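You operate a simulated robot arm through the tools that you are given. There is no shell and no other tool.

You are at the controls of a simulated two-armed robot. One attempt, no reset.

TASK
Turn the panel speed dial to 60 a minute. Then turn the frequency dial to 30 Hz. Then take the red switch on the top of bench seven and put it away in the inside of the grey switch tray. Then open the drawer twenty-four, fetch the blue plug marked "P5" from the top of bench nine and set it in the inside of drawer twenty-four and shut the twenty-four again. Then put the weight on the top of bench nine away in the inside of the weight tray. Then shut the cupboard door fifty-five. Then take the thick yellow coupon that says "44" from the top of bench nine and put it on top of the white paper pack there. Then fetch the cooler four and set it on the top of bench nine. Then put the red tray on the top of bench ten away on the top of bench seven. Then open the cupboard door sixty-two, take the bottle one from the shelf of cupboard sixty-two and leave it on the bench top right of the plug tester and shut the sixty-two again. Then pull the closet door two open. Keep to this order. Set down upright: cooler four, bottle one.

It is judged by the outcome, as a careful person would: the job done as asked, and still so three seconds after it is handed in. It fails if anything else is knocked over, pushed out of place, dropped, spilled or broken.

THE ROBOT
Two 7-joint arms with two-finger parallel grippers on one trunk, on a base that drives. Base frame: it is fixed to the floor where the robot stands at the start and does not move with it; the origin is under the middle of the robot, x ahead of it, y to its left, z up. Readings come in mm, degrees, newtons and seconds.
The left shoulder is at the start at [60, 147, 543], the right one opposite. With the tool pointing down near the work surface each hand reaches from about 260 to 400 mm from the robot's upright axis, wherever it stands, measured 20 degrees to its own side. Places, roughly: bench top right of the plug tester (26x15 cm) [-2380, 120, 800]; blue plug [-3750, -1500, 750]; bottle one [-3000, -2250, 500]; closet door two [-10500, 1100, 1000]; cooler four [-4500, -2250, 750]; cupboard door fifty-five [-4400, -1100, 300]; cupboard door sixty-two [-2800, -2500, 400]; drawer twenty-four [-3900, 1300, 700]; frequency dial [-3600, 1400, 900]; inside of drawer twenty-four [-3900, 1200, 600]; inside of the grey switch tray (22x13 cm) [-3200, 1200, 800]; inside of the weight tray (27x14 cm) [-5140, 1340, 800]; panel speed dial [-2700, 1400, 1000]; paper pack [-4500, -1500, 750]; red switch [-3500, 0, 750]; red tray [-4500, -2500, 750]; thick yellow coupon [-4250, -1500, 750]; top of bench nine [-3800, -1600, 800]; top of bench seven [-3400, 400, 800]; weight [-3750, -1500, 750]. Payload 3.43 kg a hand.
The tool frame of a hand sits at the grasp point between the pads (the TCP): z along the fingers, y along the line on which they close. The tips reach 30 mm beyond it. The gripper opens to 94 mm. The fingers are 28 mm wide and 10 mm thick; the gripper's body (50 by 96 mm) begins 55 mm behind the TCP.
Orientation is told as [roll, pitch, yaw] about the base's x, y, z axes, in that order, counted from this pose: with the fingers straight down and closing along the base's y, the tool's x points along the base's -x, its y along +y and its z along -z.

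THE INTERFACE
- The arms move only by the tool apply_moves. It takes "left_series", "right_series" or both (then of equal length, played together; a hand with none holds still); each is a list of rows, each a list of 7 numbers: the shift along the tool's x, y, z in mm, then the turn, a rotation vector about the tool's x, y, z in rad, then the opening in per cent of the stroke, from 0 (shut) to 100 (fully open). In form: [[x, y, z, wx, wy, wz, grip], ...]. A call has 1 to 20 rows; each row shifts and turns the commanded pose from where the row before left it, along the tool's axes as they then stand. A row lasts 0.2 s, in which the tool goes at most 50 mm and 8.6 degrees; a call with a longer step from one row to the next is refused whole, and so is a gripper value outside its range. Where a pose cannot be reached the arm comes as near as it can. A force on the tool above 40 N (or 10 N above the force at the start of the call, whichever is more), or a blocked arm, ends the call early, and 0.2 s more pass. The fingers move at their own pace (about 72 mm/s each) and stop on an object; they squeeze with about 45 N. The grip force told is the motor's: it shows also when the fingers shut on nothing. Time passes only in rows, and 0.2 s behind the last, so rows that do not move let the fingers close. It gives the time, the measured TCP pose, the force on the tool (base axes), the opening and the grip force at its end, in the units of the frame above (readings bear some noise), with the torque about the TCP (base axes, N m) and any sound that the robot's microphone picked up.
- Cameras (640 x 400 px; columns grow to the right, rows downward): "scene" is now at [61.7, 2, 1192.8]; the picture's right is [0.01, -1.00, 0.00], its down [-0.43, -0.00, -0.90] and it looks along [0.90, 0.01, -0.43] (base axes); focal length 251 px, centre (320, 200). "left" rides on the left gripper at [76, -14, -102] in its tool frame; the picture's right is [0.18, 0.98, 0.00], its down [-0.75, 0.14, -0.64] and it looks along [-0.63, 0.12, 0.77] (tool axes); focal length 243 px, centre (320, 200). "right" rides on the right gripper at [76, 14, -103] in its tool frame; the picture's right is [-0.18, 0.98, 0.00], its down [-0.75, -0.14, -0.64] and it looks along [-0.63, -0.12, 0.77] (tool axes); focal length 243 px, centre (320, 200). There is no depth. A picture from a camera that has moved, and an enlarged one, comes with that camera's place and axes in the base frame and with its lens.
- snapshot(camera): a new picture of that camera. It takes no simulated time.
- slide_trunk(by): slides the trunk up (or, below 0, down) by that many mm; the arms and the scene camera ride with it, the base frame stays. It gives what a move gives, with no picture.
- steer(legs): drives the robot by 1 to 6 legs, each [ahead, left, turn to the left] in mm, mm and degrees, along the robot's own axes; the way and the turn of a leg run together, so that a leg with both is an arc; at most 1500 mm and 180 degrees a leg. The arms and the cameras ride along, it lands a little off, and it stops where it bumps. It gives what a move gives.
- head_to(pan, tilt): turns the head with the scene camera to pan (to the left, within 86 degrees either way) and tilt (down, from -29 to 69), counted from straight ahead of the robot. It gives what a move gives.
- enlarge(camera, box): a new picture of the part [left, top, right, bottom] of that camera's present view, enlarged. It takes no simulated time.
- job_done(): hands the job in; it is judged then, once.

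Nothing tells you exact positions but the pictures and the camera data. Unless the task says otherwise, let go and move clear before handing in.

The tools are called after "Emit:" by a JSON object that holds its "method" and its "body". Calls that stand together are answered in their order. apply_moves: Moves the arms, as the interface text tells. Its arguments: {"type":"object","properties":{"left_series":{"type":"array","items":{"type":"array","items":{"type":"number"}}},"right_series":{"type":"array","items":{"type":"array","items":{"type":"number"}}}},"required":[]} The other tools are called the same way: slide_trunk (by) slides the trunk up or down; steer (legs) drives the base; head_to (pan, tilt) turns the head that bears the scene camera; snapshot (camera) takes a picture; enlarge (camera, box) takes an enlarged picture of a part of a camera's view; job_done () hands the job in.

At the start:

```text
t: 0.0
left_eef_pos: [278.9, 138.7, 1000.3]
left_tool_rot: [-0.1, -0.1, 0.0]
left_contact_force: [-0.6, -0.6, 0.9]
left_ft_torque: [-0.02, 0.0, -0.01]
left_finger_gap: 94.0
left_grip_force: 0.1
right_eef_pos: [286.1, -125.0, 999.6]
right_tool_rot: [0.0, -0.1, -0.1]
right_contact_force: [0.3, 0.6, -0.3]
right_ft_torque: [-0.01, 0.0, -0.01]
right_finger_gap: 94.2
right_grip_force: 0.0
trunk travel left (down, up): [-250.0, 0.0]
robot x, y, heading: [0.1, 0.8, -0.1]
head pan, tilt: [0.4, 25.2]
```

scene: 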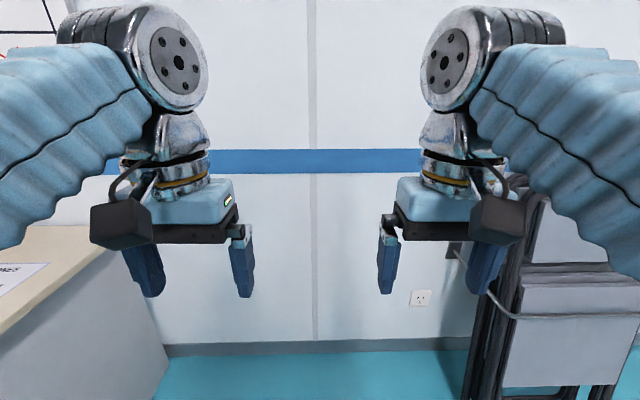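
right: 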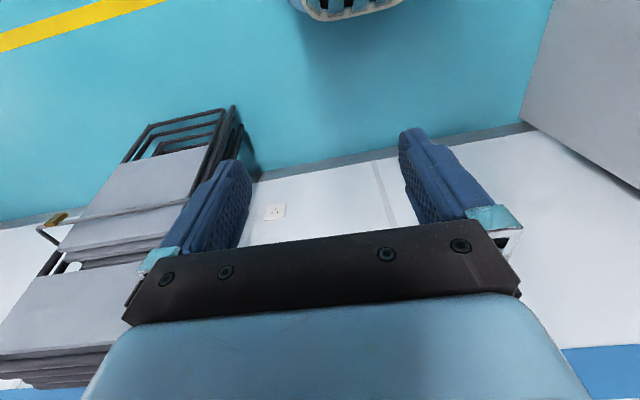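
left: 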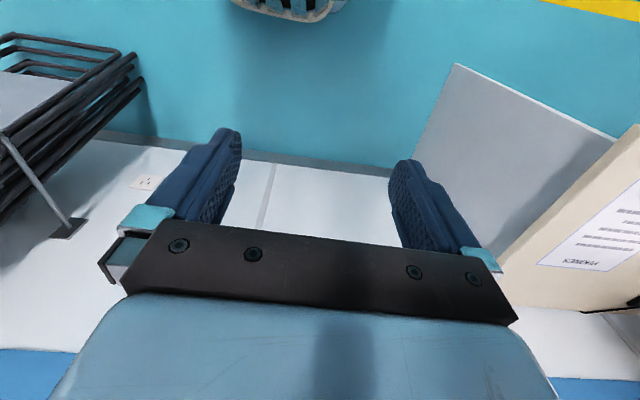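

The robot faces a wall at +x, and all the work lies behind it at negative x. I'll look around with the head first, before driving.

Emit:
{"method": "head_to", "body": {"pan": 86, "tilt": 15}}

Emit:
{"method": "snapshot", "body": {"camera": "scene"}}

Emit:
{"method": "head_to", "body": {"pan": -86, "tilt": 15}}

Emit:
{"method": "snapshot", "body": {"camera": "scene"}}

```text
t: 1.6
left_eef_pos: [277.9, 139.2, 999.6]
left_tool_rot: [0.0, 0.0, 0.0]
left_contact_force: [0.7, 0.5, -0.7]
left_ft_torque: [0.02, -0.03, -0.01]
left_finger_gap: 94.0
left_grip_force: 0.1
right_eef_pos: [285.5, -125.5, 1000.3]
right_tool_rot: [0.0, -0.1, 0.0]
right_contact_force: [-1.1, -0.3, -0.5]
right_ft_torque: [-0.02, -0.04, 0.02]
right_finger_gap: 94.1
right_grip_force: 0.1
trunk travel left (down, up): [-250.0, 0.0]
robot x, y, heading: [0.5, 1.3, -0.2]
head pan, tilt: [85.9, 15.0]
```

```text
taken
camera scene: at [-23.7, 94.6, 1209.5], right [1.0, -0.07, 0.0], down [-0.02, -0.26, -0.97], along [0.07, 0.96, -0.26], focal length 251 px, centre (320, 200)
```

scene: 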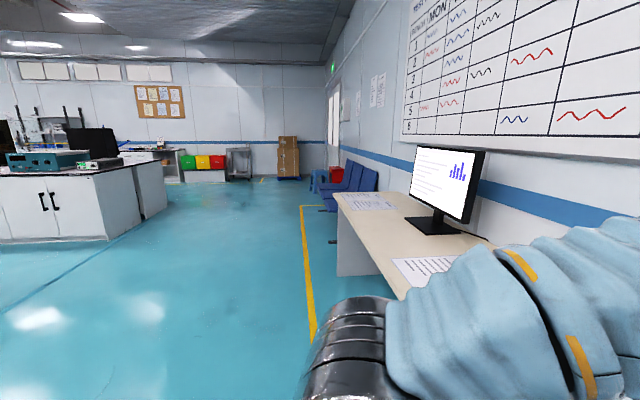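

```text
t: 4.2
left_eef_pos: [280.8, 139.0, 998.9]
left_tool_rot: [0.0, 0.0, 0.0]
left_contact_force: [1.2, 0.4, 0.5]
left_ft_torque: [0.0, 0.03, -0.01]
left_finger_gap: 94.1
left_grip_force: 0.1
right_eef_pos: [285.7, -126.6, 999.6]
right_tool_rot: [0.0, 0.0, -0.1]
right_contact_force: [-0.4, 0.3, -0.3]
right_ft_torque: [-0.02, -0.02, 0.04]
right_finger_gap: 94.2
right_grip_force: 0.0
trunk travel left (down, up): [-250.0, 0.0]
robot x, y, heading: [-3.5, 0.4, -0.1]
head pan, tilt: [-85.9, 15.0]
```

```text
taken
camera scene: at [-23.7, -91.8, 1209.5], right [-1.0, -0.07, 0.0], down [-0.02, 0.26, -0.97], along [0.07, -0.96, -0.26], focal length 251 px, centre (320, 200)
```

scene: 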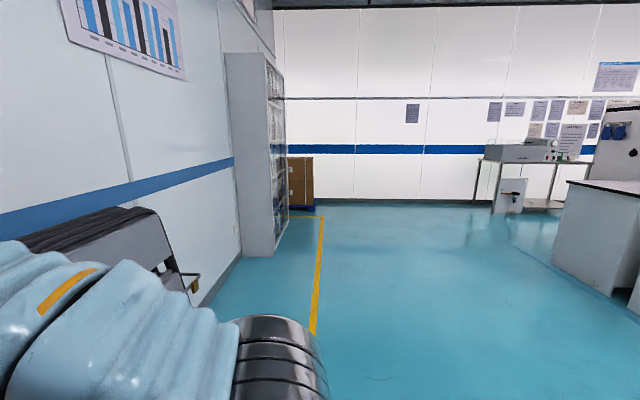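

There's a clear turquoise floor around me, with benches behind. I'll back away from the desk and chairs, then turn around to face the lab.

Emit:
{"method": "steer", "body": {"legs": [[-500, 0, 0], [0, 0, 180]]}}

Emit:
{"method": "head_to", "body": {"pan": 0, "tilt": 10}}

Emit:
{"method": "snapshot", "body": {"camera": "scene"}}

Emit:
{"method": "head_to", "body": {"pan": 50, "tilt": 10}}

Emit:
{"method": "snapshot", "body": {"camera": "scene"}}

Emit:
{"method": "head_to", "body": {"pan": -50, "tilt": 10}}

Emit:
{"method": "snapshot", "body": {"camera": "scene"}}

```text
t: 14.4
left_eef_pos: [-813.4, -105.2, 1000.1]
left_tool_rot: [0.0, 0.0, 174.0]
left_contact_force: [-0.7, -0.3, 0.8]
left_ft_torque: [0.0, 0.02, 0.01]
left_finger_gap: 93.9
left_grip_force: 0.1
right_eef_pos: [-790.5, 158.9, 999.4]
right_tool_rot: [0.0, 0.0, 173.9]
right_contact_force: [-0.4, 0.2, 0.4]
right_ft_torque: [-0.03, 0.01, 0.02]
right_finger_gap: 94.0
right_grip_force: 0.1
trunk travel left (down, up): [-250.0, 0.0]
robot x, y, heading: [-520.2, 4.2, 174.0]
head pan, tilt: [-85.9, 15.0]
```

```text
t: 16.0
left_eef_pos: [-813.5, -106.6, 999.5]
left_tool_rot: [0.1, 0.0, 173.9]
left_contact_force: [0.8, -0.5, 0.3]
left_ft_torque: [-0.01, 0.01, 0.01]
left_finger_gap: 94.1
left_grip_force: 0.1
right_eef_pos: [-790.8, 158.5, 1000.9]
right_tool_rot: [0.0, 0.0, 174.0]
right_contact_force: [-0.5, -0.2, 0.0]
right_ft_torque: [0.0, -0.02, 0.01]
right_finger_gap: 93.9
right_grip_force: 0.1
trunk travel left (down, up): [-250.0, 0.0]
robot x, y, heading: [-517.5, 2.9, 174.0]
head pan, tilt: [0.0, 10.0]
```

```text
taken
camera scene: at [-584.2, 11.4, 1217.6], right [0.11, 0.99, 0.0], down [0.17, -0.02, -0.98], along [-0.98, 0.1, -0.17], focal length 251 px, centre (320, 200)
```

scene: 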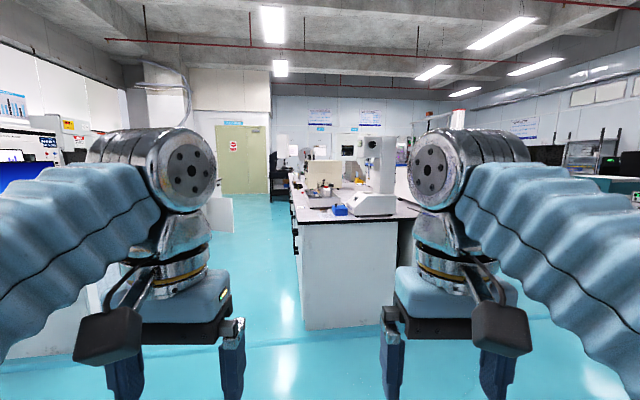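

```text
t: 17.2
left_eef_pos: [-813.6, -105.9, 1000.1]
left_tool_rot: [-0.1, 0.0, 173.9]
left_contact_force: [0.1, 0.3, -0.1]
left_ft_torque: [0.0, 0.04, -0.03]
left_finger_gap: 94.0
left_grip_force: 0.2
right_eef_pos: [-791.4, 158.2, 999.3]
right_tool_rot: [0.1, 0.0, 174.0]
right_contact_force: [0.0, -0.1, 0.4]
right_ft_torque: [0.0, 0.03, 0.0]
right_finger_gap: 94.0
right_grip_force: 0.0
trunk travel left (down, up): [-250.0, 0.0]
robot x, y, heading: [-524.0, 7.6, 174.0]
head pan, tilt: [50.0, 10.0]
```

```text
taken
camera scene: at [-558.7, -62.9, 1217.6], right [-0.69, 0.72, 0.0], down [0.13, 0.12, -0.98], along [-0.71, -0.68, -0.17], focal length 251 px, centre (320, 200)
```

scene: 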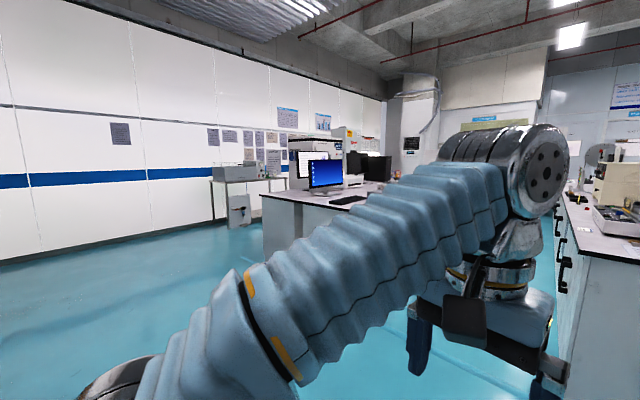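

```text
t: 18.9
left_eef_pos: [-813.7, -103.8, 999.0]
left_tool_rot: [0.0, 0.0, 174.0]
left_contact_force: [0.2, -0.2, -0.6]
left_ft_torque: [0.02, -0.02, -0.05]
left_finger_gap: 94.1
left_grip_force: 0.0
right_eef_pos: [-792.5, 158.0, 998.8]
right_tool_rot: [0.0, 0.0, 174.1]
right_contact_force: [0.0, -0.8, -0.1]
right_ft_torque: [0.01, 0.02, 0.0]
right_finger_gap: 94.2
right_grip_force: 0.0
trunk travel left (down, up): [-250.0, 0.0]
robot x, y, heading: [-519.1, 0.9, 174.0]
head pan, tilt: [-50.0, 10.0]
```

```text
taken
camera scene: at [-543.7, 78.7, 1217.6], right [0.83, 0.56, 0.0], down [0.1, -0.14, -0.98], along [-0.55, 0.82, -0.17], focal length 251 px, centre (320, 200)
```

scene: 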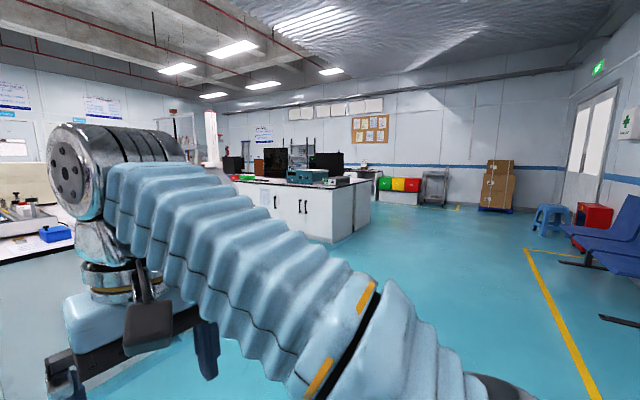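

Three islands: the middle one (bench seven, with the dials and drawers on its +y side), the left one (benches nine and ten) and a far one on the right. I'll drive to the +y aisle beyond the middle island's end and look along it.

Emit:
{"method": "steer", "body": {"legs": [[500, -1000, 0], [600, -1100, 0]]}}

Emit:
{"method": "head_to", "body": {"pan": 25, "tilt": 15}}

Emit:
{"method": "snapshot", "body": {"camera": "scene"}}

Emit:
{"method": "head_to", "body": {"pan": 0, "tilt": 15}}

Emit:
{"method": "snapshot", "body": {"camera": "scene"}}

```text
t: 30.7
left_eef_pos: [-1700.3, 2125.1, 1000.2]
left_tool_rot: [0.0, 0.0, 174.5]
left_contact_force: [-0.3, 0.1, 0.0]
left_ft_torque: [0.01, 0.01, 0.03]
left_finger_gap: 94.0
left_grip_force: 0.1
right_eef_pos: [-1680.6, 2389.3, 999.9]
right_tool_rot: [0.1, 0.0, 174.4]
right_contact_force: [0.0, -0.3, 0.5]
right_ft_torque: [0.02, 0.01, 0.0]
right_finger_gap: 94.4
right_grip_force: 0.1
trunk travel left (down, up): [-250.0, 0.0]
robot x, y, heading: [-1403.6, 2234.0, 174.4]
head pan, tilt: [-50.0, 10.0]
```

```text
t: 32.2
left_eef_pos: [-1700.3, 2125.1, 1000.7]
left_tool_rot: [0.0, 0.0, 174.4]
left_contact_force: [-0.4, -1.4, -0.5]
left_ft_torque: [-0.02, 0.02, 0.0]
left_finger_gap: 93.9
left_grip_force: 0.0
right_eef_pos: [-1681.6, 2387.9, 998.8]
right_tool_rot: [0.0, 0.0, 174.4]
right_contact_force: [-0.1, -0.2, 0.2]
right_ft_torque: [-0.03, 0.0, 0.01]
right_finger_gap: 93.8
right_grip_force: 0.0
trunk travel left (down, up): [-250.0, 0.0]
robot x, y, heading: [-1406.9, 2237.3, 174.6]
head pan, tilt: [25.0, 15.0]
```

```text
taken
camera scene: at [-1467.9, 2203.3, 1209.5], right [-0.33, 0.94, 0.0], down [0.24, 0.09, -0.97], along [-0.91, -0.32, -0.26], focal length 251 px, centre (320, 200)
```

scene: 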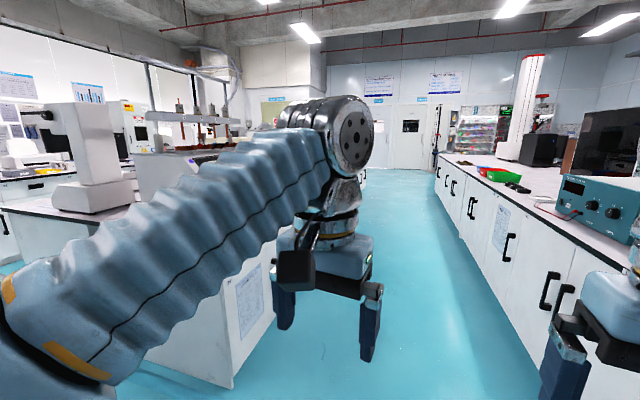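

```text
t: 33.1
left_eef_pos: [-1702.0, 2124.5, 1000.0]
left_tool_rot: [-0.1, -0.1, 174.4]
left_contact_force: [0.0, 0.3, -0.4]
left_ft_torque: [0.0, 0.01, -0.01]
left_finger_gap: 93.6
left_grip_force: 0.3
right_eef_pos: [-1680.6, 2388.6, 999.5]
right_tool_rot: [0.0, 0.0, 174.4]
right_contact_force: [0.3, -0.7, 0.5]
right_ft_torque: [0.02, 0.0, -0.03]
right_finger_gap: 93.8
right_grip_force: 0.0
trunk travel left (down, up): [-250.0, 0.0]
robot x, y, heading: [-1411.2, 2235.0, 174.5]
head pan, tilt: [0.0, 15.0]
```

```text
taken
camera scene: at [-1472.7, 2243.3, 1209.5], right [0.1, 1.0, 0.0], down [0.26, -0.03, -0.97], along [-0.96, 0.09, -0.26], focal length 251 px, centre (320, 200)
```

scene: 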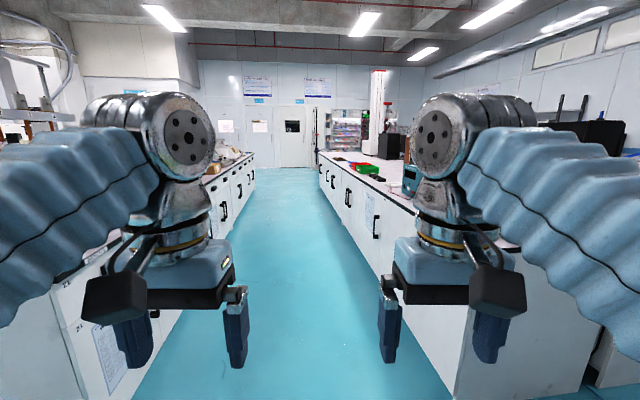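

The aisle is about 1.5 m wide (middle-island front at y≈1420, right island at y≈2940). I'll drive to about x=-2700 and turn to face the middle island for the speed dial.

Emit:
{"method": "steer", "body": {"legs": [[1276, 200, 0], [0, 0, 95]]}}

Emit:
{"method": "head_to", "body": {"pan": 0, "tilt": 20}}

Emit:
{"method": "snapshot", "body": {"camera": "scene"}}

```text
t: 43.6
left_eef_pos: [-2539.4, 1872.4, 999.8]
left_tool_rot: [0.0, 0.1, -86.7]
left_contact_force: [0.2, 0.2, 0.1]
left_ft_torque: [-0.02, -0.03, -0.01]
left_finger_gap: 93.7
left_grip_force: 0.1
right_eef_pos: [-2803.9, 1850.5, 998.4]
right_tool_rot: [0.0, -0.1, -86.6]
right_contact_force: [-0.2, 0.1, -0.3]
right_ft_torque: [0.02, -0.01, -0.01]
right_finger_gap: 93.8
right_grip_force: 0.0
trunk travel left (down, up): [-250.0, 0.0]
robot x, y, heading: [-2697.3, 2143.2, -86.8]
head pan, tilt: [0.0, 15.0]
```

```text
t: 44.3
left_eef_pos: [-2540.7, 1872.5, 999.2]
left_tool_rot: [0.0, 0.0, -86.8]
left_contact_force: [-0.5, -0.6, -0.3]
left_ft_torque: [0.0, 0.01, 0.01]
left_finger_gap: 93.8
left_grip_force: 0.1
right_eef_pos: [-2803.2, 1850.7, 999.7]
right_tool_rot: [0.0, 0.0, -86.6]
right_contact_force: [0.5, -0.3, 0.5]
right_ft_torque: [0.0, 0.02, 0.0]
right_finger_gap: 94.4
right_grip_force: 0.0
trunk travel left (down, up): [-250.0, 0.0]
robot x, y, heading: [-2694.6, 2140.4, -86.7]
head pan, tilt: [0.0, 20.0]
```

```text
taken
camera scene: at [-2692.1, 2081.1, 1201.3], right [-1.0, -0.06, 0.0], down [-0.02, 0.34, -0.94], along [0.05, -0.94, -0.34], focal length 251 px, centre (320, 200)
```

scene: 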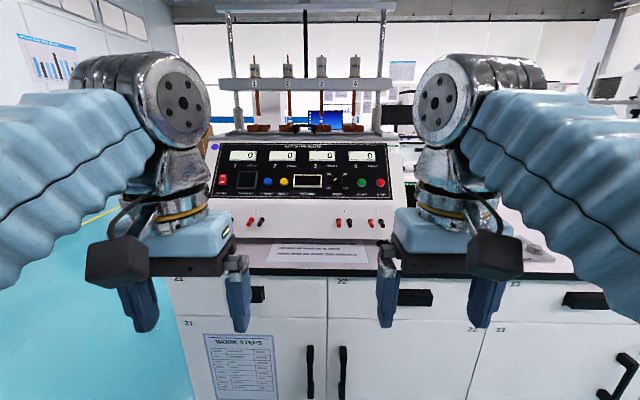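

Emit:
{"method": "enlarge", "body": {"camera": "scene", "box": [200, 120, 420, 260]}}

Emit:
{"method": "enlarge", "body": {"camera": "scene", "box": [310, 165, 400, 220]}}

```text
2.86 times, centred on (310, 190) of scene
camera zoom: at [-2692.1, 2081.1, 1201.3], right [-1.0, -0.06, 0.0], down [-0.02, 0.34, -0.94], along [0.05, -0.94, -0.34], focal length 716 px, centre (349, 229)
```

zoom: 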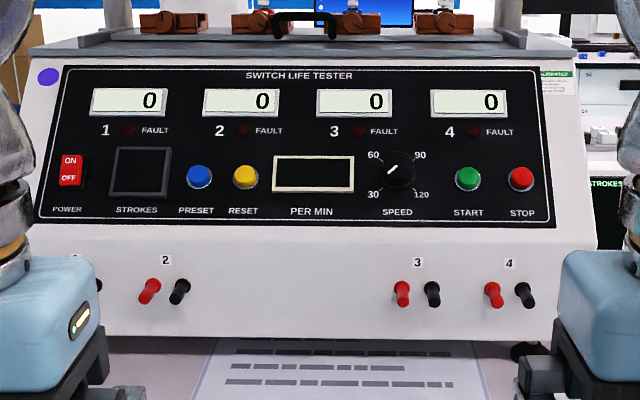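

```text
7.11 times, centred on (355, 192) of scene
camera zoom: at [-2692.1, 2081.1, 1201.3], right [-1.0, -0.06, 0.0], down [-0.02, 0.34, -0.94], along [0.05, -0.94, -0.34], focal length 1782 px, centre (71, 253)
```

zoom: 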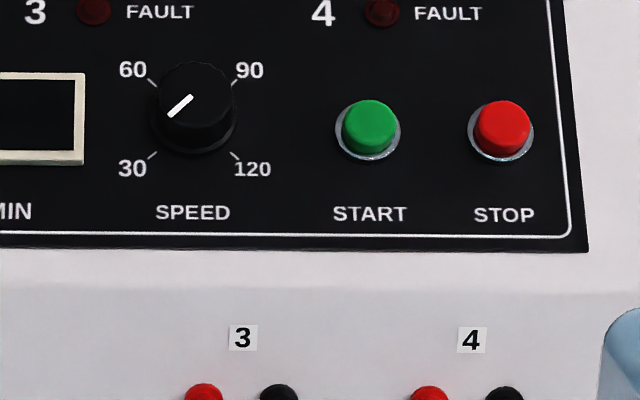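

The speed dial is on the "SWITCH LIFE TESTER" panel and its pointer sits near 30. I'll lower the trunk to get a second view from another height, for parallax and to measure the panel's slope.

Emit:
{"method": "slide_trunk", "body": {"by": -150}}

Emit:
{"method": "enlarge", "body": {"camera": "scene", "box": [200, 60, 420, 200]}}

Emit:
{"method": "snapshot", "body": {"camera": "scene"}}

Emit:
{"method": "snapshot", "body": {"camera": "right"}}

```text
t: 46.1
left_eef_pos: [-2540.3, 1872.1, 849.8]
left_tool_rot: [0.0, 0.0, -86.7]
left_contact_force: [0.2, -0.5, 0.4]
left_ft_torque: [-0.01, 0.03, 0.03]
left_finger_gap: 94.1
left_grip_force: 0.1
right_eef_pos: [-2805.0, 1850.3, 849.0]
right_tool_rot: [0.0, 0.0, -86.5]
right_contact_force: [0.6, 0.3, -0.1]
right_ft_torque: [0.0, 0.01, 0.01]
right_finger_gap: 94.2
right_grip_force: 0.0
trunk travel left (down, up): [-100.0, 150.0]
robot x, y, heading: [-2695.8, 2140.2, -86.6]
head pan, tilt: [0.0, 20.0]
```

```text
2.86 times, centred on (310, 130) of scene
camera zoom: at [-2692.1, 2081.1, 1051.4], right [-1.0, -0.06, 0.0], down [-0.02, 0.34, -0.94], along [0.05, -0.94, -0.34], focal length 716 px, centre (349, 400)
```

zoom: 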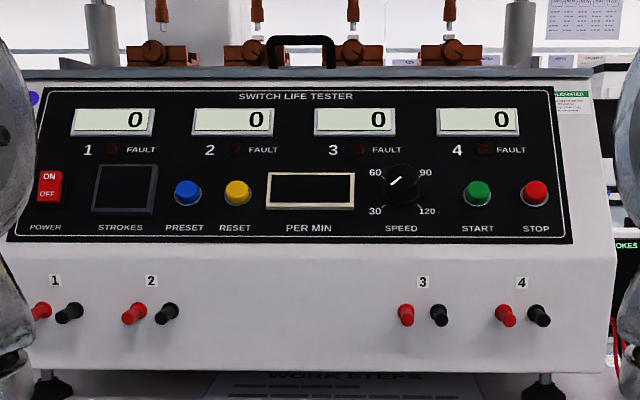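

```text
taken
camera scene: at [-2692.1, 2081.1, 1051.4], right [-1.0, -0.06, 0.0], down [-0.02, 0.34, -0.94], along [0.05, -0.94, -0.34], focal length 251 px, centre (320, 200)
```

scene: 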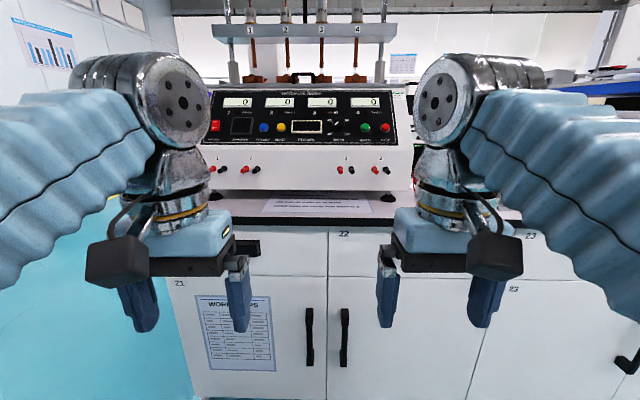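

```text
taken
camera right: at [-2793.4, 1926.3, 952.6], right [0.99, -0.13, 0.0], down [-0.1, -0.76, 0.64], along [-0.08, -0.64, -0.77], focal length 243 px, centre (320, 200)
```

right: 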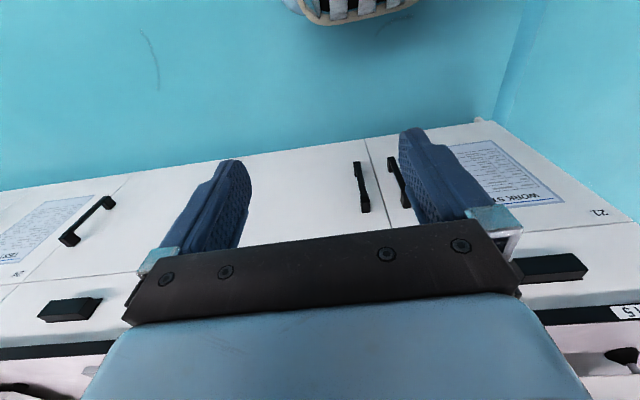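

Triangulating from both views puts the speed dial's base at about (-2701, 1382, 1005), on a panel sloped 45°. The pointer is at -132° (≈30) and must turn about 88° clockwise to 60. I'll raise the trunk and drive closer so the left arm can reach it.

Emit:
{"method": "slide_trunk", "body": {"by": 150}}

Emit:
{"method": "steer", "body": {"legs": [[250, -152, -3.3]]}}

Emit:
{"method": "head_to", "body": {"pan": 0, "tilt": 40}}

Emit:
{"method": "snapshot", "body": {"camera": "scene"}}

Emit:
{"method": "snapshot", "body": {"camera": "left"}}

```text
t: 47.8
left_eef_pos: [-2539.7, 1871.1, 998.6]
left_tool_rot: [0.0, 0.0, -86.7]
left_contact_force: [0.7, 0.8, 0.6]
left_ft_torque: [0.0, -0.03, 0.02]
left_finger_gap: 93.9
left_grip_force: 0.0
right_eef_pos: [-2805.4, 1851.4, 1000.3]
right_tool_rot: [0.0, 0.0, -86.5]
right_contact_force: [-0.1, 0.3, -0.1]
right_ft_torque: [-0.01, 0.02, 0.01]
right_finger_gap: 94.0
right_grip_force: 0.1
trunk travel left (down, up): [-250.0, 0.0]
robot x, y, heading: [-2693.2, 2142.5, -86.8]
head pan, tilt: [0.0, 20.0]
```

```text
t: 49.8
left_eef_pos: [-2695.1, 1609.4, 998.7]
left_tool_rot: [0.0, 0.1, -89.4]
left_contact_force: [0.4, 0.5, 0.7]
left_ft_torque: [-0.03, 0.02, 0.0]
left_finger_gap: 94.0
left_grip_force: 0.1
right_eef_pos: [-2959.0, 1600.2, 999.0]
right_tool_rot: [0.0, 0.0, -89.4]
right_contact_force: [-1.1, 0.3, -0.7]
right_ft_torque: [0.01, 0.01, 0.0]
right_finger_gap: 93.7
right_grip_force: 0.0
trunk travel left (down, up): [-250.0, 0.0]
robot x, y, heading: [-2838.2, 1886.8, -89.5]
head pan, tilt: [0.0, 20.0]
```

```text
t: 50.6
left_eef_pos: [-2693.4, 1610.0, 1000.9]
left_tool_rot: [0.0, 0.0, -89.5]
left_contact_force: [0.1, 0.5, -0.7]
left_ft_torque: [0.01, 0.02, 0.01]
left_finger_gap: 93.9
left_grip_force: 0.0
right_eef_pos: [-2957.8, 1600.0, 999.6]
right_tool_rot: [0.0, -0.1, -89.4]
right_contact_force: [0.4, 0.2, 0.1]
right_ft_torque: [0.01, 0.03, -0.02]
right_finger_gap: 94.2
right_grip_force: 0.1
trunk travel left (down, up): [-250.0, 0.0]
robot x, y, heading: [-2836.2, 1888.7, -89.5]
head pan, tilt: [0.0, 40.0]
```

```text
taken
camera scene: at [-2835.9, 1833.5, 1170.0], right [-1.0, -0.01, 0.0], down [-0.01, 0.64, -0.77], along [0.01, -0.77, -0.64], focal length 251 px, centre (320, 200)
```

scene: 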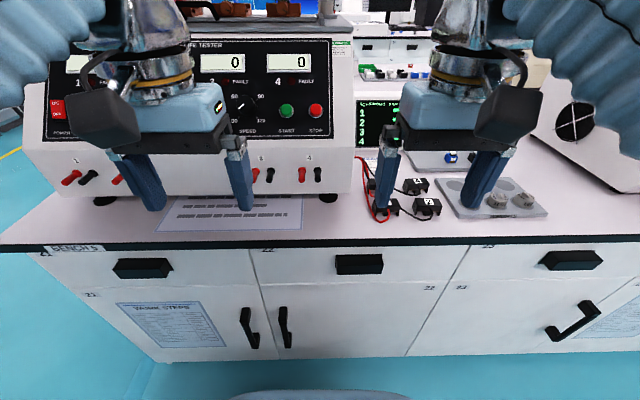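

```text
taken
camera left: at [-2710.4, 1686.3, 1101.9], right [0.98, 0.19, 0.0], down [0.15, -0.75, 0.64], along [0.12, -0.63, -0.77], focal length 243 px, centre (320, 200)
```

left: 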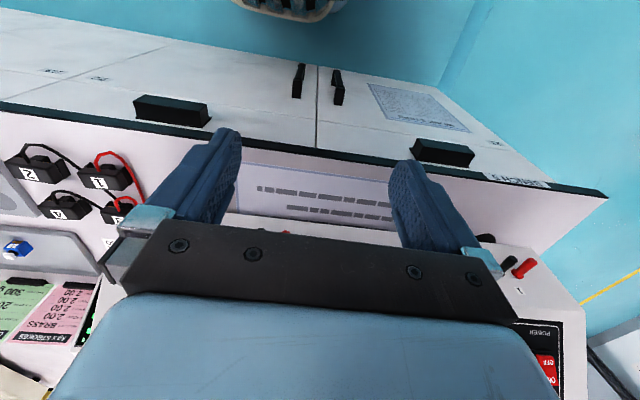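

I'm at bench 5 with the dial ahead of the left arm. I'll tilt the left tool 45° forward to match the panel normal, then check the pose.

Emit:
{"method": "apply_moves", "body": {"left_series": [[0, 0, 0, 0, -0.131, 0, 65], [0, 0, 0, 0, -0.131, 0, 65], [0, 0, 0, 0, -0.131, 0, 65], [0, 0, 0, 0, -0.131, 0, 65], [0, 0, 0, 0, -0.131, 0, 65], [0, 0, 0, 0, -0.131, 0, 65], [0, 0, 0, 0, 0, 0, 65]]}}

Emit:
{"method": "snapshot", "body": {"camera": "left"}}

```text
t: 52.2
left_eef_pos: [-2695.1, 1609.5, 999.3]
left_tool_rot: [-0.1, -45.2, -89.5]
left_contact_force: [0.8, -0.4, 0.7]
left_ft_torque: [0.01, -0.02, 0.03]
left_finger_gap: 61.1
left_grip_force: 0.1
right_eef_pos: [-2958.9, 1600.7, 1000.3]
right_tool_rot: [0.0, 0.0, -89.5]
right_contact_force: [-0.5, 0.5, -0.2]
right_ft_torque: [0.01, 0.05, 0.03]
right_finger_gap: 94.2
right_grip_force: 0.0
trunk travel left (down, up): [-250.0, 0.0]
robot x, y, heading: [-2835.3, 1882.4, -89.6]
head pan, tilt: [0.0, 40.0]
```

```text
taken
camera left: at [-2710.4, 1736.9, 1018.2], right [0.98, 0.14, -0.13], down [0.14, -0.07, 0.99], along [0.13, -0.99, -0.09], focal length 243 px, centre (320, 200)
```

left: 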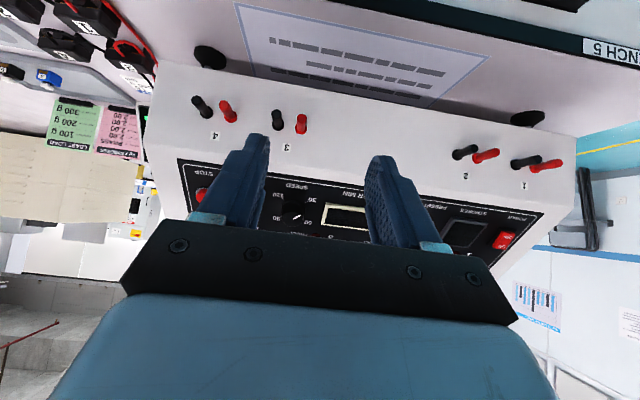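

The tilt works and the dial is visible between the fingers. Next I move to a pre-grasp point about 95 mm off the panel along its normal, and pre-rotate the wrist about -44°.

Emit:
{"method": "apply_moves", "body": {"left_series": [[-33, -1.6, 12.5, 0, 0, 0, 65], [-33, -1.6, 12.5, 0, 0, 0, 65], [-33, -1.6, 12.5, 0, 0, 0, 65], [-33, -1.6, 12.5, 0, 0, 0, 65], [-33, -1.6, 12.5, 0, 0, 0, 65], [0, 0, 0, 0, 0, -0.128, 65], [0, 0, 0, 0, 0, -0.128, 65], [0, 0, 0, 0, 0, -0.128, 65], [0, 0, 0, 0, 0, -0.128, 65], [0, 0, 0, 0, 0, -0.128, 65], [0, 0, 0, 0, 0, -0.128, 65], [0, 0, 0, 0, 0, 0, 65]]}}

Emit:
{"method": "snapshot", "body": {"camera": "left"}}

Emit:
{"method": "snapshot", "body": {"camera": "scene"}}

```text
t: 54.9
left_eef_pos: [-2700.5, 1449.2, 1073.1]
left_tool_rot: [-35.0, -30.7, -35.4]
left_contact_force: [-0.2, -1.1, -0.4]
left_ft_torque: [-0.01, 0.02, 0.01]
left_finger_gap: 61.2
left_grip_force: 0.0
right_eef_pos: [-2959.1, 1599.9, 998.8]
right_tool_rot: [0.0, 0.0, -89.4]
right_contact_force: [0.0, -0.5, -0.4]
right_ft_torque: [-0.03, 0.0, 0.0]
right_finger_gap: 94.1
right_grip_force: 0.1
trunk travel left (down, up): [-250.0, 0.0]
robot x, y, heading: [-2833.1, 1886.7, -89.5]
head pan, tilt: [0.0, 40.0]
```

```text
taken
camera left: at [-2765.8, 1553.5, 1113.1], right [0.57, 0.58, -0.58], down [0.62, 0.15, 0.77], along [0.53, -0.8, -0.28], focal length 243 px, centre (320, 200)
```

left: 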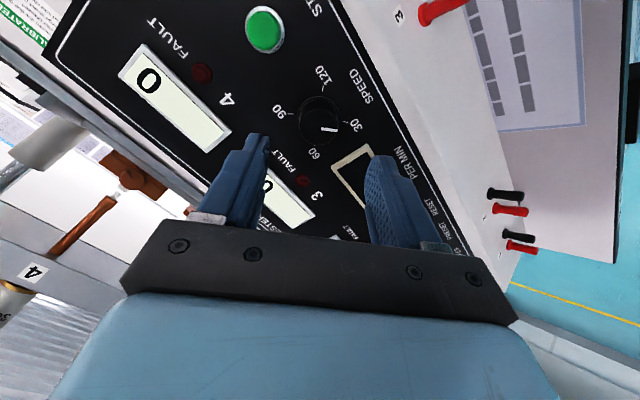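

```text
taken
camera scene: at [-2836.0, 1833.5, 1169.9], right [-1.0, -0.01, 0.0], down [-0.01, 0.64, -0.77], along [0.01, -0.77, -0.64], focal length 251 px, centre (320, 200)
```

scene: 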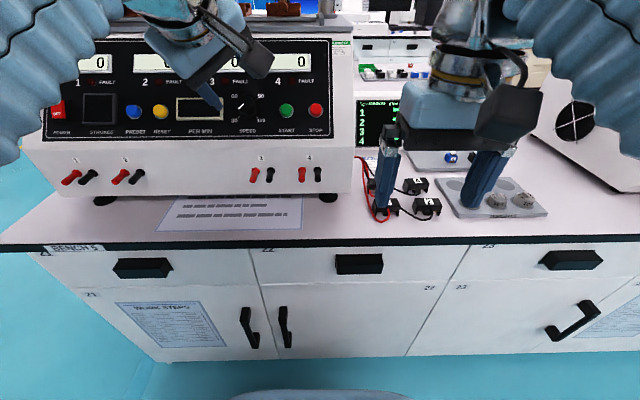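

Emit:
{"method": "enlarge", "body": {"camera": "left", "box": [260, 60, 400, 180]}}

Emit:
{"method": "enlarge", "body": {"camera": "scene", "box": [190, 70, 330, 150]}}

```text
3.33 times, centred on (330, 120) of left
camera zoom: at [-2765.8, 1553.5, 1113.1], right [0.57, 0.58, -0.58], down [0.62, 0.15, 0.77], along [0.53, -0.8, -0.28], focal length 809 px, centre (287, 467)
```

zoom: 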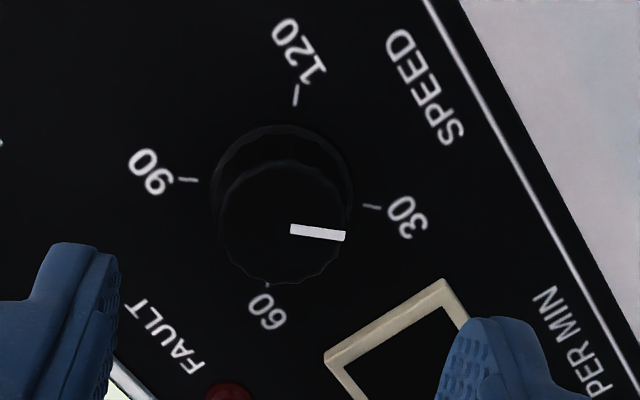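

```text
4.57 times, centred on (260, 110) of scene
camera zoom: at [-2836.0, 1833.5, 1169.9], right [-1.0, -0.01, 0.0], down [-0.01, 0.64, -0.77], along [0.01, -0.77, -0.64], focal length 1146 px, centre (594, 611)
```

zoom: 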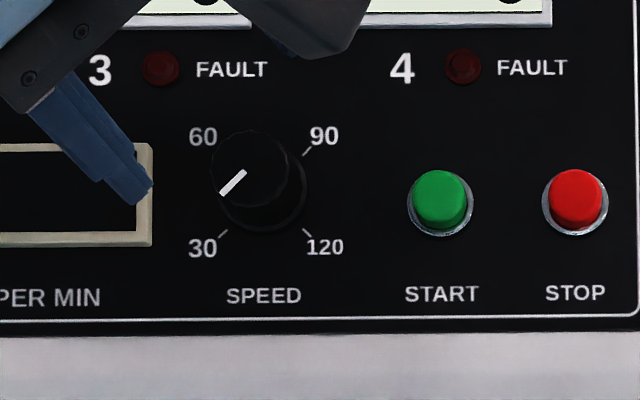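

The dial's pointer is on the 30 tick, so I need exactly 90° clockwise. The wrist camera confirms the base centre at about (-2702, 1382.5, 1005). I'll approach along the normal with tips about 6 mm off the panel and close on the knob.

Emit:
{"method": "apply_moves", "body": {"left_series": [[1.7, -0.4, 15, 0, 0, 0, 65], [0, 0, 15, 0, 0, 0, 65], [0, 0, 15, 0, 0, 0, 65], [0, 0, 14, 0, 0, 0, 65], [0, 0, 0, 0, 0, 0, 65]]}}

Emit:
{"method": "enlarge", "body": {"camera": "left", "box": [180, 60, 460, 260]}}

Emit:
{"method": "enlarge", "body": {"camera": "scene", "box": [190, 70, 330, 150]}}

```text
t: 56.0
left_eef_pos: [-2701.3, 1408.6, 1028.3]
left_tool_rot: [-34.8, -30.7, -35.7]
left_contact_force: [-0.1, 0.6, -1.0]
left_ft_torque: [-0.06, 0.04, -0.01]
left_finger_gap: 61.1
left_grip_force: 0.1
right_eef_pos: [-2958.7, 1600.6, 999.5]
right_tool_rot: [0.0, 0.0, -89.3]
right_contact_force: [0.2, -0.1, 0.2]
right_ft_torque: [-0.02, -0.01, 0.02]
right_finger_gap: 94.0
right_grip_force: 0.0
trunk travel left (down, up): [-250.0, 0.0]
robot x, y, heading: [-2838.2, 1886.1, -89.4]
head pan, tilt: [0.0, 40.0]
```

```text
2.00 times, centred on (320, 160) of left
camera zoom: at [-2766.0, 1512.2, 1069.0], right [0.57, 0.58, -0.58], down [0.62, 0.15, 0.77], along [0.53, -0.8, -0.28], focal length 485 px, centre (320, 280)
```

zoom: 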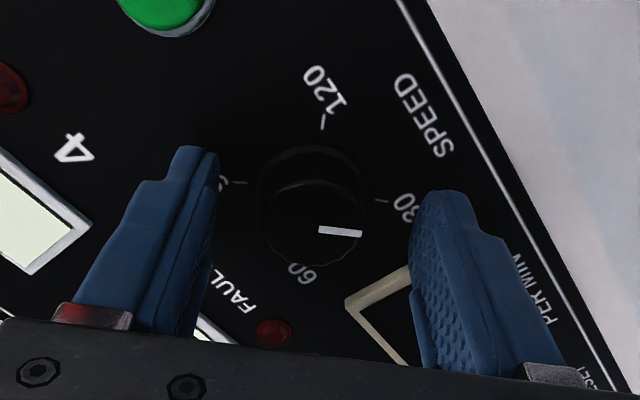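

```text
4.57 times, centred on (260, 110) of scene
camera zoom: at [-2835.9, 1833.5, 1169.9], right [-1.0, -0.01, 0.0], down [-0.01, 0.64, -0.77], along [0.01, -0.77, -0.64], focal length 1146 px, centre (594, 611)
```

zoom: 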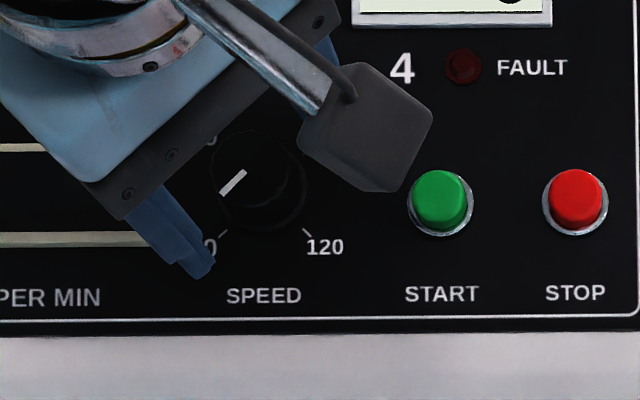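

Emit:
{"method": "apply_moves", "body": {"left_series": [[0, 0, 0, 0, 0, 0, 0], [0, 0, 0, 0, 0, 0, 0], [0, 0, 0, 0, 0, 0, 0], [0, 0, 0, 0, 0, 0, 0]]}}

Emit:
{"method": "enlarge", "body": {"camera": "left", "box": [180, 60, 460, 260]}}

```text
t: 57.0
left_eef_pos: [-2703.1, 1405.9, 1029.3]
left_tool_rot: [-35.0, -30.7, -35.7]
left_contact_force: [-9.2, -10.8, 7.4]
left_ft_torque: [-0.69, 0.59, -0.75]
left_finger_gap: 31.1
left_grip_force: 45.3
right_eef_pos: [-2959.6, 1600.3, 999.5]
right_tool_rot: [0.1, 0.0, -89.4]
right_contact_force: [0.5, 0.5, -0.4]
right_ft_torque: [0.02, 0.01, 0.01]
right_finger_gap: 94.0
right_grip_force: 0.0
trunk travel left (down, up): [-250.0, 0.0]
robot x, y, heading: [-2833.2, 1890.4, -89.3]
head pan, tilt: [0.0, 40.0]
```

```text
2.00 times, centred on (320, 160) of left
camera zoom: at [-2767.5, 1511.9, 1069.6], right [0.58, 0.58, -0.58], down [0.62, 0.15, 0.77], along [0.53, -0.8, -0.28], focal length 485 px, centre (320, 280)
```

zoom: 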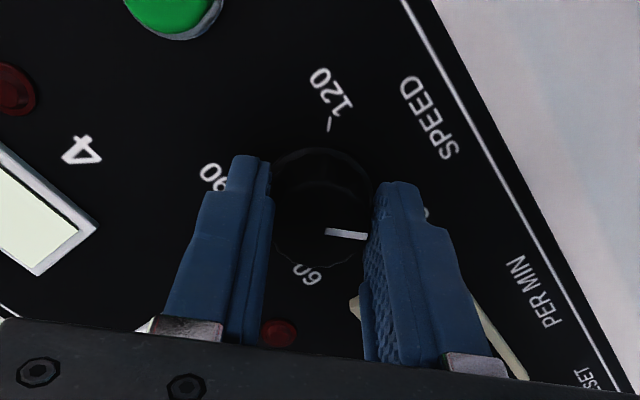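

The knob is gripped with a 31 mm gap. I'll shift 2 mm to relieve the side load, then turn 90° clockwise about the tool axis.

Emit:
{"method": "apply_moves", "body": {"left_series": [[0, -2, 0, 0, 0, 0, 0], [0, 0, 0, 0, 0, 0.1428, 0], [0, 0, 0, 0, 0, 0.1428, 0], [0, 0, 0, 0, 0, 0.1428, 0], [0, 0, 0, 0, 0, 0.1428, 0], [0, 0, 0, 0, 0, 0.1428, 0], [0, 0, 0, 0, 0, 0.1428, 0], [0, 0, 0, 0, 0, 0.1428, 0], [0, 0, 0, 0, 0, 0.1428, 0], [0, 0, 0, 0, 0, 0.1428, 0], [0, 0, 0, 0, 0, 0.1428, 0], [0, 0, 0, 0, 0, 0.1428, 0], [0, 0, 0, 0, 0, 0, 0]]}}

Emit:
{"method": "enlarge", "body": {"camera": "left", "box": [180, 60, 460, 260]}}

Emit:
{"method": "enlarge", "body": {"camera": "scene", "box": [190, 70, 330, 150]}}

```text
t: 59.9
left_eef_pos: [-2700.8, 1406.4, 1030.3]
left_tool_rot: [35.9, -29.5, -145.2]
left_contact_force: [19.2, 10.3, -6.8]
left_ft_torque: [0.5, -1.13, 1.14]
left_finger_gap: 31.3
left_grip_force: 45.5
right_eef_pos: [-2956.1, 1602.0, 1000.0]
right_tool_rot: [-0.1, 0.0, -89.4]
right_contact_force: [0.3, 0.3, 0.1]
right_ft_torque: [-0.02, 0.0, 0.02]
right_finger_gap: 93.7
right_grip_force: 0.0
trunk travel left (down, up): [-250.0, 0.0]
robot x, y, heading: [-2839.0, 1886.8, -89.3]
head pan, tilt: [0.0, 40.0]
```

```text
2.00 times, centred on (320, 160) of left
camera zoom: at [-2657.2, 1524.6, 1057.9], right [0.82, -0.4, 0.41], down [-0.44, 0.01, 0.9], along [-0.36, -0.92, -0.17], focal length 485 px, centre (320, 280)
```

zoom: 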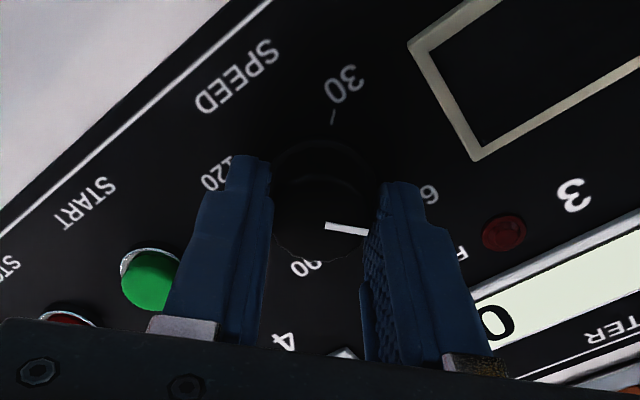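

```text
4.57 times, centred on (260, 110) of scene
camera zoom: at [-2833.8, 1834.1, 1170.0], right [-1.0, -0.01, 0.0], down [-0.01, 0.64, -0.77], along [0.01, -0.77, -0.64], focal length 1146 px, centre (594, 611)
```

zoom: 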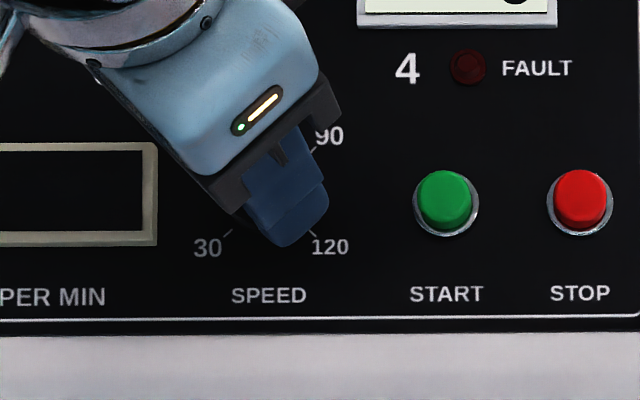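

The knob turned with the gripper and now points to 60. I'll open, back off along the normal and check.

Emit:
{"method": "apply_moves", "body": {"left_series": [[0, 0, 0, 0, 0, 0, 65], [0, 0, 0, 0, 0, 0, 65], [0, 0, 0, 0, 0, 0, 65], [0, 0, -20, 0, 0, 0, 65], [0, 0, -30, 0, 0, 0, 65], [0, 0, -40, 0, 0, 0, 65], [0, 0, -40, 0, 0, 0, 65], [0, 0, 0, 0, 0, 0, 65]]}}

Emit:
{"method": "enlarge", "body": {"camera": "scene", "box": [190, 70, 330, 150]}}

Emit:
{"method": "enlarge", "body": {"camera": "left", "box": [180, 60, 460, 260]}}

```text
t: 61.6
left_eef_pos: [-2702.5, 1500.1, 1121.5]
left_tool_rot: [35.8, -29.5, -145.1]
left_contact_force: [0.1, -0.2, 0.6]
left_ft_torque: [0.0, -0.02, -0.01]
left_finger_gap: 61.1
left_grip_force: 0.1
right_eef_pos: [-2958.9, 1600.6, 999.9]
right_tool_rot: [0.0, -0.1, -89.4]
right_contact_force: [0.4, 0.1, -0.2]
right_ft_torque: [-0.01, 0.0, -0.01]
right_finger_gap: 93.8
right_grip_force: 0.1
trunk travel left (down, up): [-250.0, 0.0]
robot x, y, heading: [-2836.5, 1886.5, -89.4]
head pan, tilt: [0.0, 40.0]
```

```text
4.57 times, centred on (260, 110) of scene
camera zoom: at [-2835.9, 1833.7, 1169.9], right [-1.0, -0.01, 0.0], down [-0.01, 0.64, -0.77], along [0.01, -0.77, -0.64], focal length 1146 px, centre (594, 611)
```

zoom: 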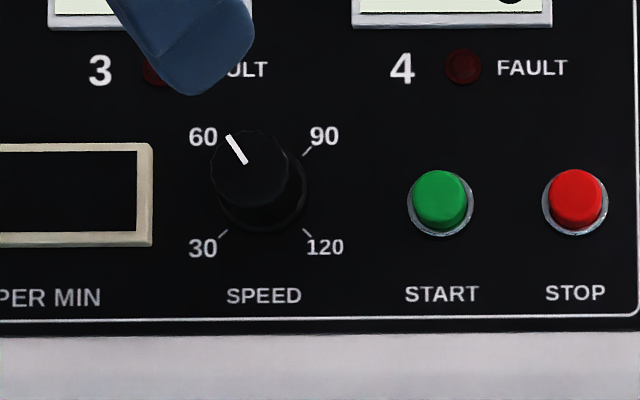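

```text
2.00 times, centred on (320, 160) of left
camera zoom: at [-2660.3, 1618.5, 1149.4], right [0.82, -0.4, 0.41], down [-0.44, 0.01, 0.9], along [-0.36, -0.92, -0.17], focal length 485 px, centre (320, 280)
```

zoom: 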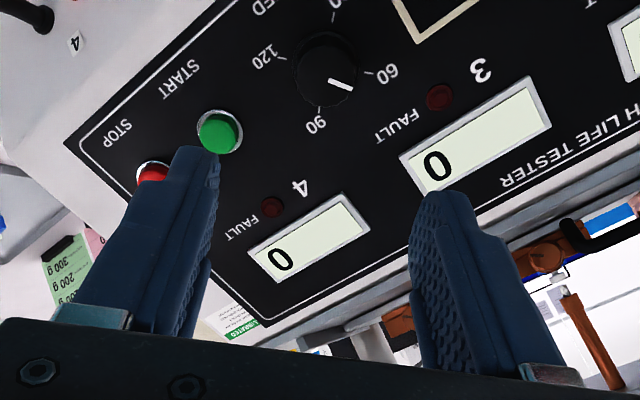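

Emit:
{"method": "enlarge", "body": {"camera": "scene", "box": [224, 88, 264, 128]}}

Emit:
{"method": "enlarge", "body": {"camera": "left", "box": [285, 55, 385, 125]}}

```text
10.00 times, centred on (244, 108) of scene
camera zoom: at [-2835.9, 1833.7, 1169.9], right [-1.0, -0.01, 0.0], down [-0.01, 0.64, -0.77], along [0.01, -0.77, -0.64], focal length 2507 px, centre (1080, 1120)
```

zoom: 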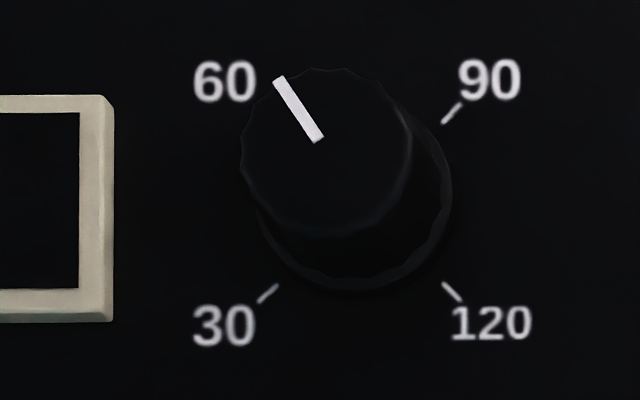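

```text
5.71 times, centred on (335, 90) of left
camera zoom: at [-2660.3, 1618.5, 1149.4], right [0.82, -0.4, 0.41], down [-0.44, 0.01, 0.9], along [-0.36, -0.92, -0.17], focal length 1386 px, centre (234, 829)
```

zoom: 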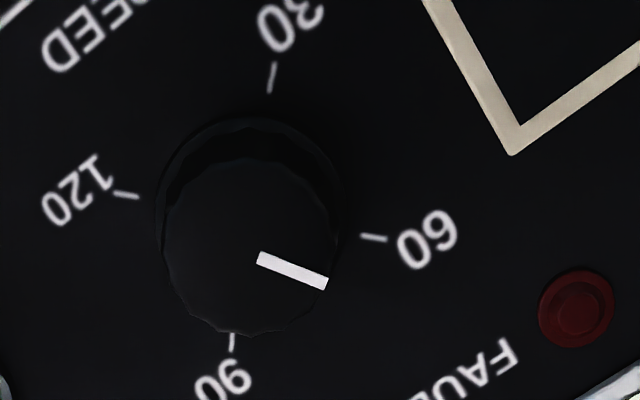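

The pointer overshot: it reads about -32° instead of -45°, so it slipped roughly 12° past 60 when gripped. I'll re-grip at the same orientation and turn back about 12.5°, watching the pointer.

Emit:
{"method": "apply_moves", "body": {"left_series": [[0, 0, 40, 0, 0, 0, 65], [0, 0, 40, 0, 0, 0, 65], [0, 0, 30, 0, 0, 0, 65], [0, 0, 20, 0, 0, 0, 65], [0, 0, 0, 0, 0, 0, 65]]}}

Emit:
{"method": "enlarge", "body": {"camera": "left", "box": [270, 90, 370, 190]}}

Emit:
{"method": "apply_moves", "body": {"left_series": [[0, 0, 0, 0, 0, 0, 30], [0, 0, 0, 0, 0, 0, 0], [0, 0, 0, 0, 0, 0, 0], [0, 0, 0, 0, 0, 0, 0]]}}

Emit:
{"method": "enlarge", "body": {"camera": "left", "box": [270, 90, 370, 190]}}

```text
t: 62.9
left_eef_pos: [-2703.4, 1405.4, 1032.0]
left_tool_rot: [35.8, -29.5, -145.2]
left_contact_force: [-0.8, -0.4, -0.2]
left_ft_torque: [-0.01, 0.03, -0.02]
left_finger_gap: 61.1
left_grip_force: 0.0
right_eef_pos: [-2959.4, 1600.6, 999.3]
right_tool_rot: [0.0, 0.0, -89.5]
right_contact_force: [0.2, 0.2, 0.1]
right_ft_torque: [0.05, 0.0, 0.01]
right_finger_gap: 93.9
right_grip_force: 0.1
trunk travel left (down, up): [-250.0, 0.0]
robot x, y, heading: [-2836.5, 1888.0, -89.5]
head pan, tilt: [0.0, 40.0]
```

```text
4.00 times, centred on (320, 140) of left
camera zoom: at [-2659.8, 1524.1, 1058.7], right [0.82, -0.4, 0.41], down [-0.44, 0.01, 0.9], along [-0.36, -0.92, -0.17], focal length 970 px, centre (320, 440)
```

zoom: 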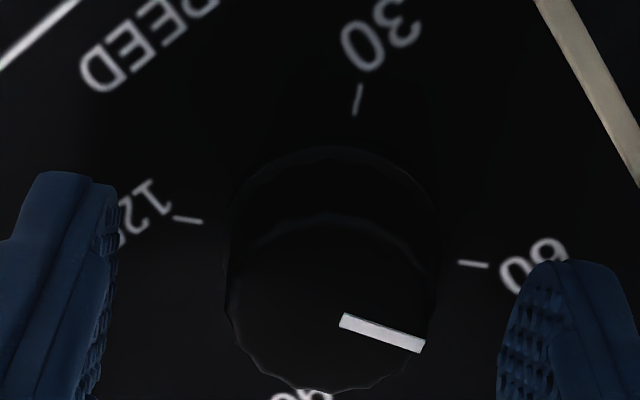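

```text
t: 63.9
left_eef_pos: [-2700.6, 1405.1, 1032.0]
left_tool_rot: [35.9, -29.4, -145.3]
left_contact_force: [6.9, -7.6, 7.6]
left_ft_torque: [-0.62, -0.53, 0.51]
left_finger_gap: 32.0
left_grip_force: 44.9
right_eef_pos: [-2958.2, 1600.7, 1000.3]
right_tool_rot: [-0.1, 0.0, -89.3]
right_contact_force: [-1.0, 0.5, -0.6]
right_ft_torque: [-0.03, -0.05, 0.01]
right_finger_gap: 94.0
right_grip_force: 0.0
trunk travel left (down, up): [-250.0, 0.0]
robot x, y, heading: [-2835.9, 1885.3, -89.4]
head pan, tilt: [0.0, 40.0]
```

```text
4.00 times, centred on (320, 140) of left
camera zoom: at [-2658.8, 1523.9, 1059.1], right [0.82, -0.4, 0.41], down [-0.44, 0.01, 0.9], along [-0.36, -0.92, -0.17], focal length 970 px, centre (320, 440)
```

zoom: 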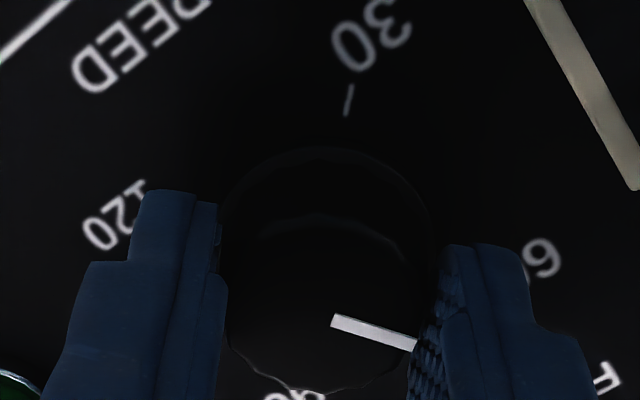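

Emit:
{"method": "apply_moves", "body": {"left_series": [[0, 2.2, 0, 0, 0, 0, 0], [0, 0, 0, 0, 0, -0.109, 0], [0, 0, 0, 0, 0, -0.109, 0], [0, 0, 0, 0, 0, 0, 0]]}}

Emit:
{"method": "enlarge", "body": {"camera": "left", "box": [270, 90, 370, 190]}}

```text
t: 64.8
left_eef_pos: [-2702.0, 1404.2, 1032.6]
left_tool_rot: [28.9, -36.1, -132.5]
left_contact_force: [0.2, -6.2, -0.8]
left_ft_torque: [-1.31, 0.07, -0.11]
left_finger_gap: 31.9
left_grip_force: 44.8
right_eef_pos: [-2959.5, 1599.3, 1000.1]
right_tool_rot: [0.1, 0.0, -89.4]
right_contact_force: [-0.3, 0.2, -0.7]
right_ft_torque: [0.01, 0.0, 0.0]
right_finger_gap: 94.1
right_grip_force: 0.2
trunk travel left (down, up): [-250.0, 0.0]
robot x, y, heading: [-2837.0, 1886.3, -89.4]
head pan, tilt: [0.0, 40.0]
```

```text
4.00 times, centred on (320, 140) of left
camera zoom: at [-2673.2, 1529.4, 1053.6], right [0.92, -0.27, 0.27], down [-0.3, -0.05, 0.95], along [-0.24, -0.96, -0.12], focal length 970 px, centre (320, 440)
```

zoom: 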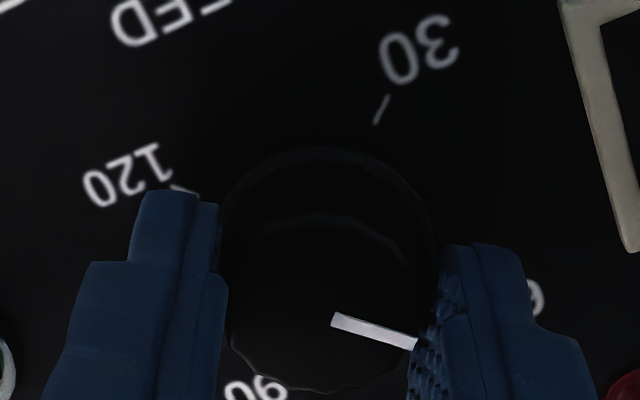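

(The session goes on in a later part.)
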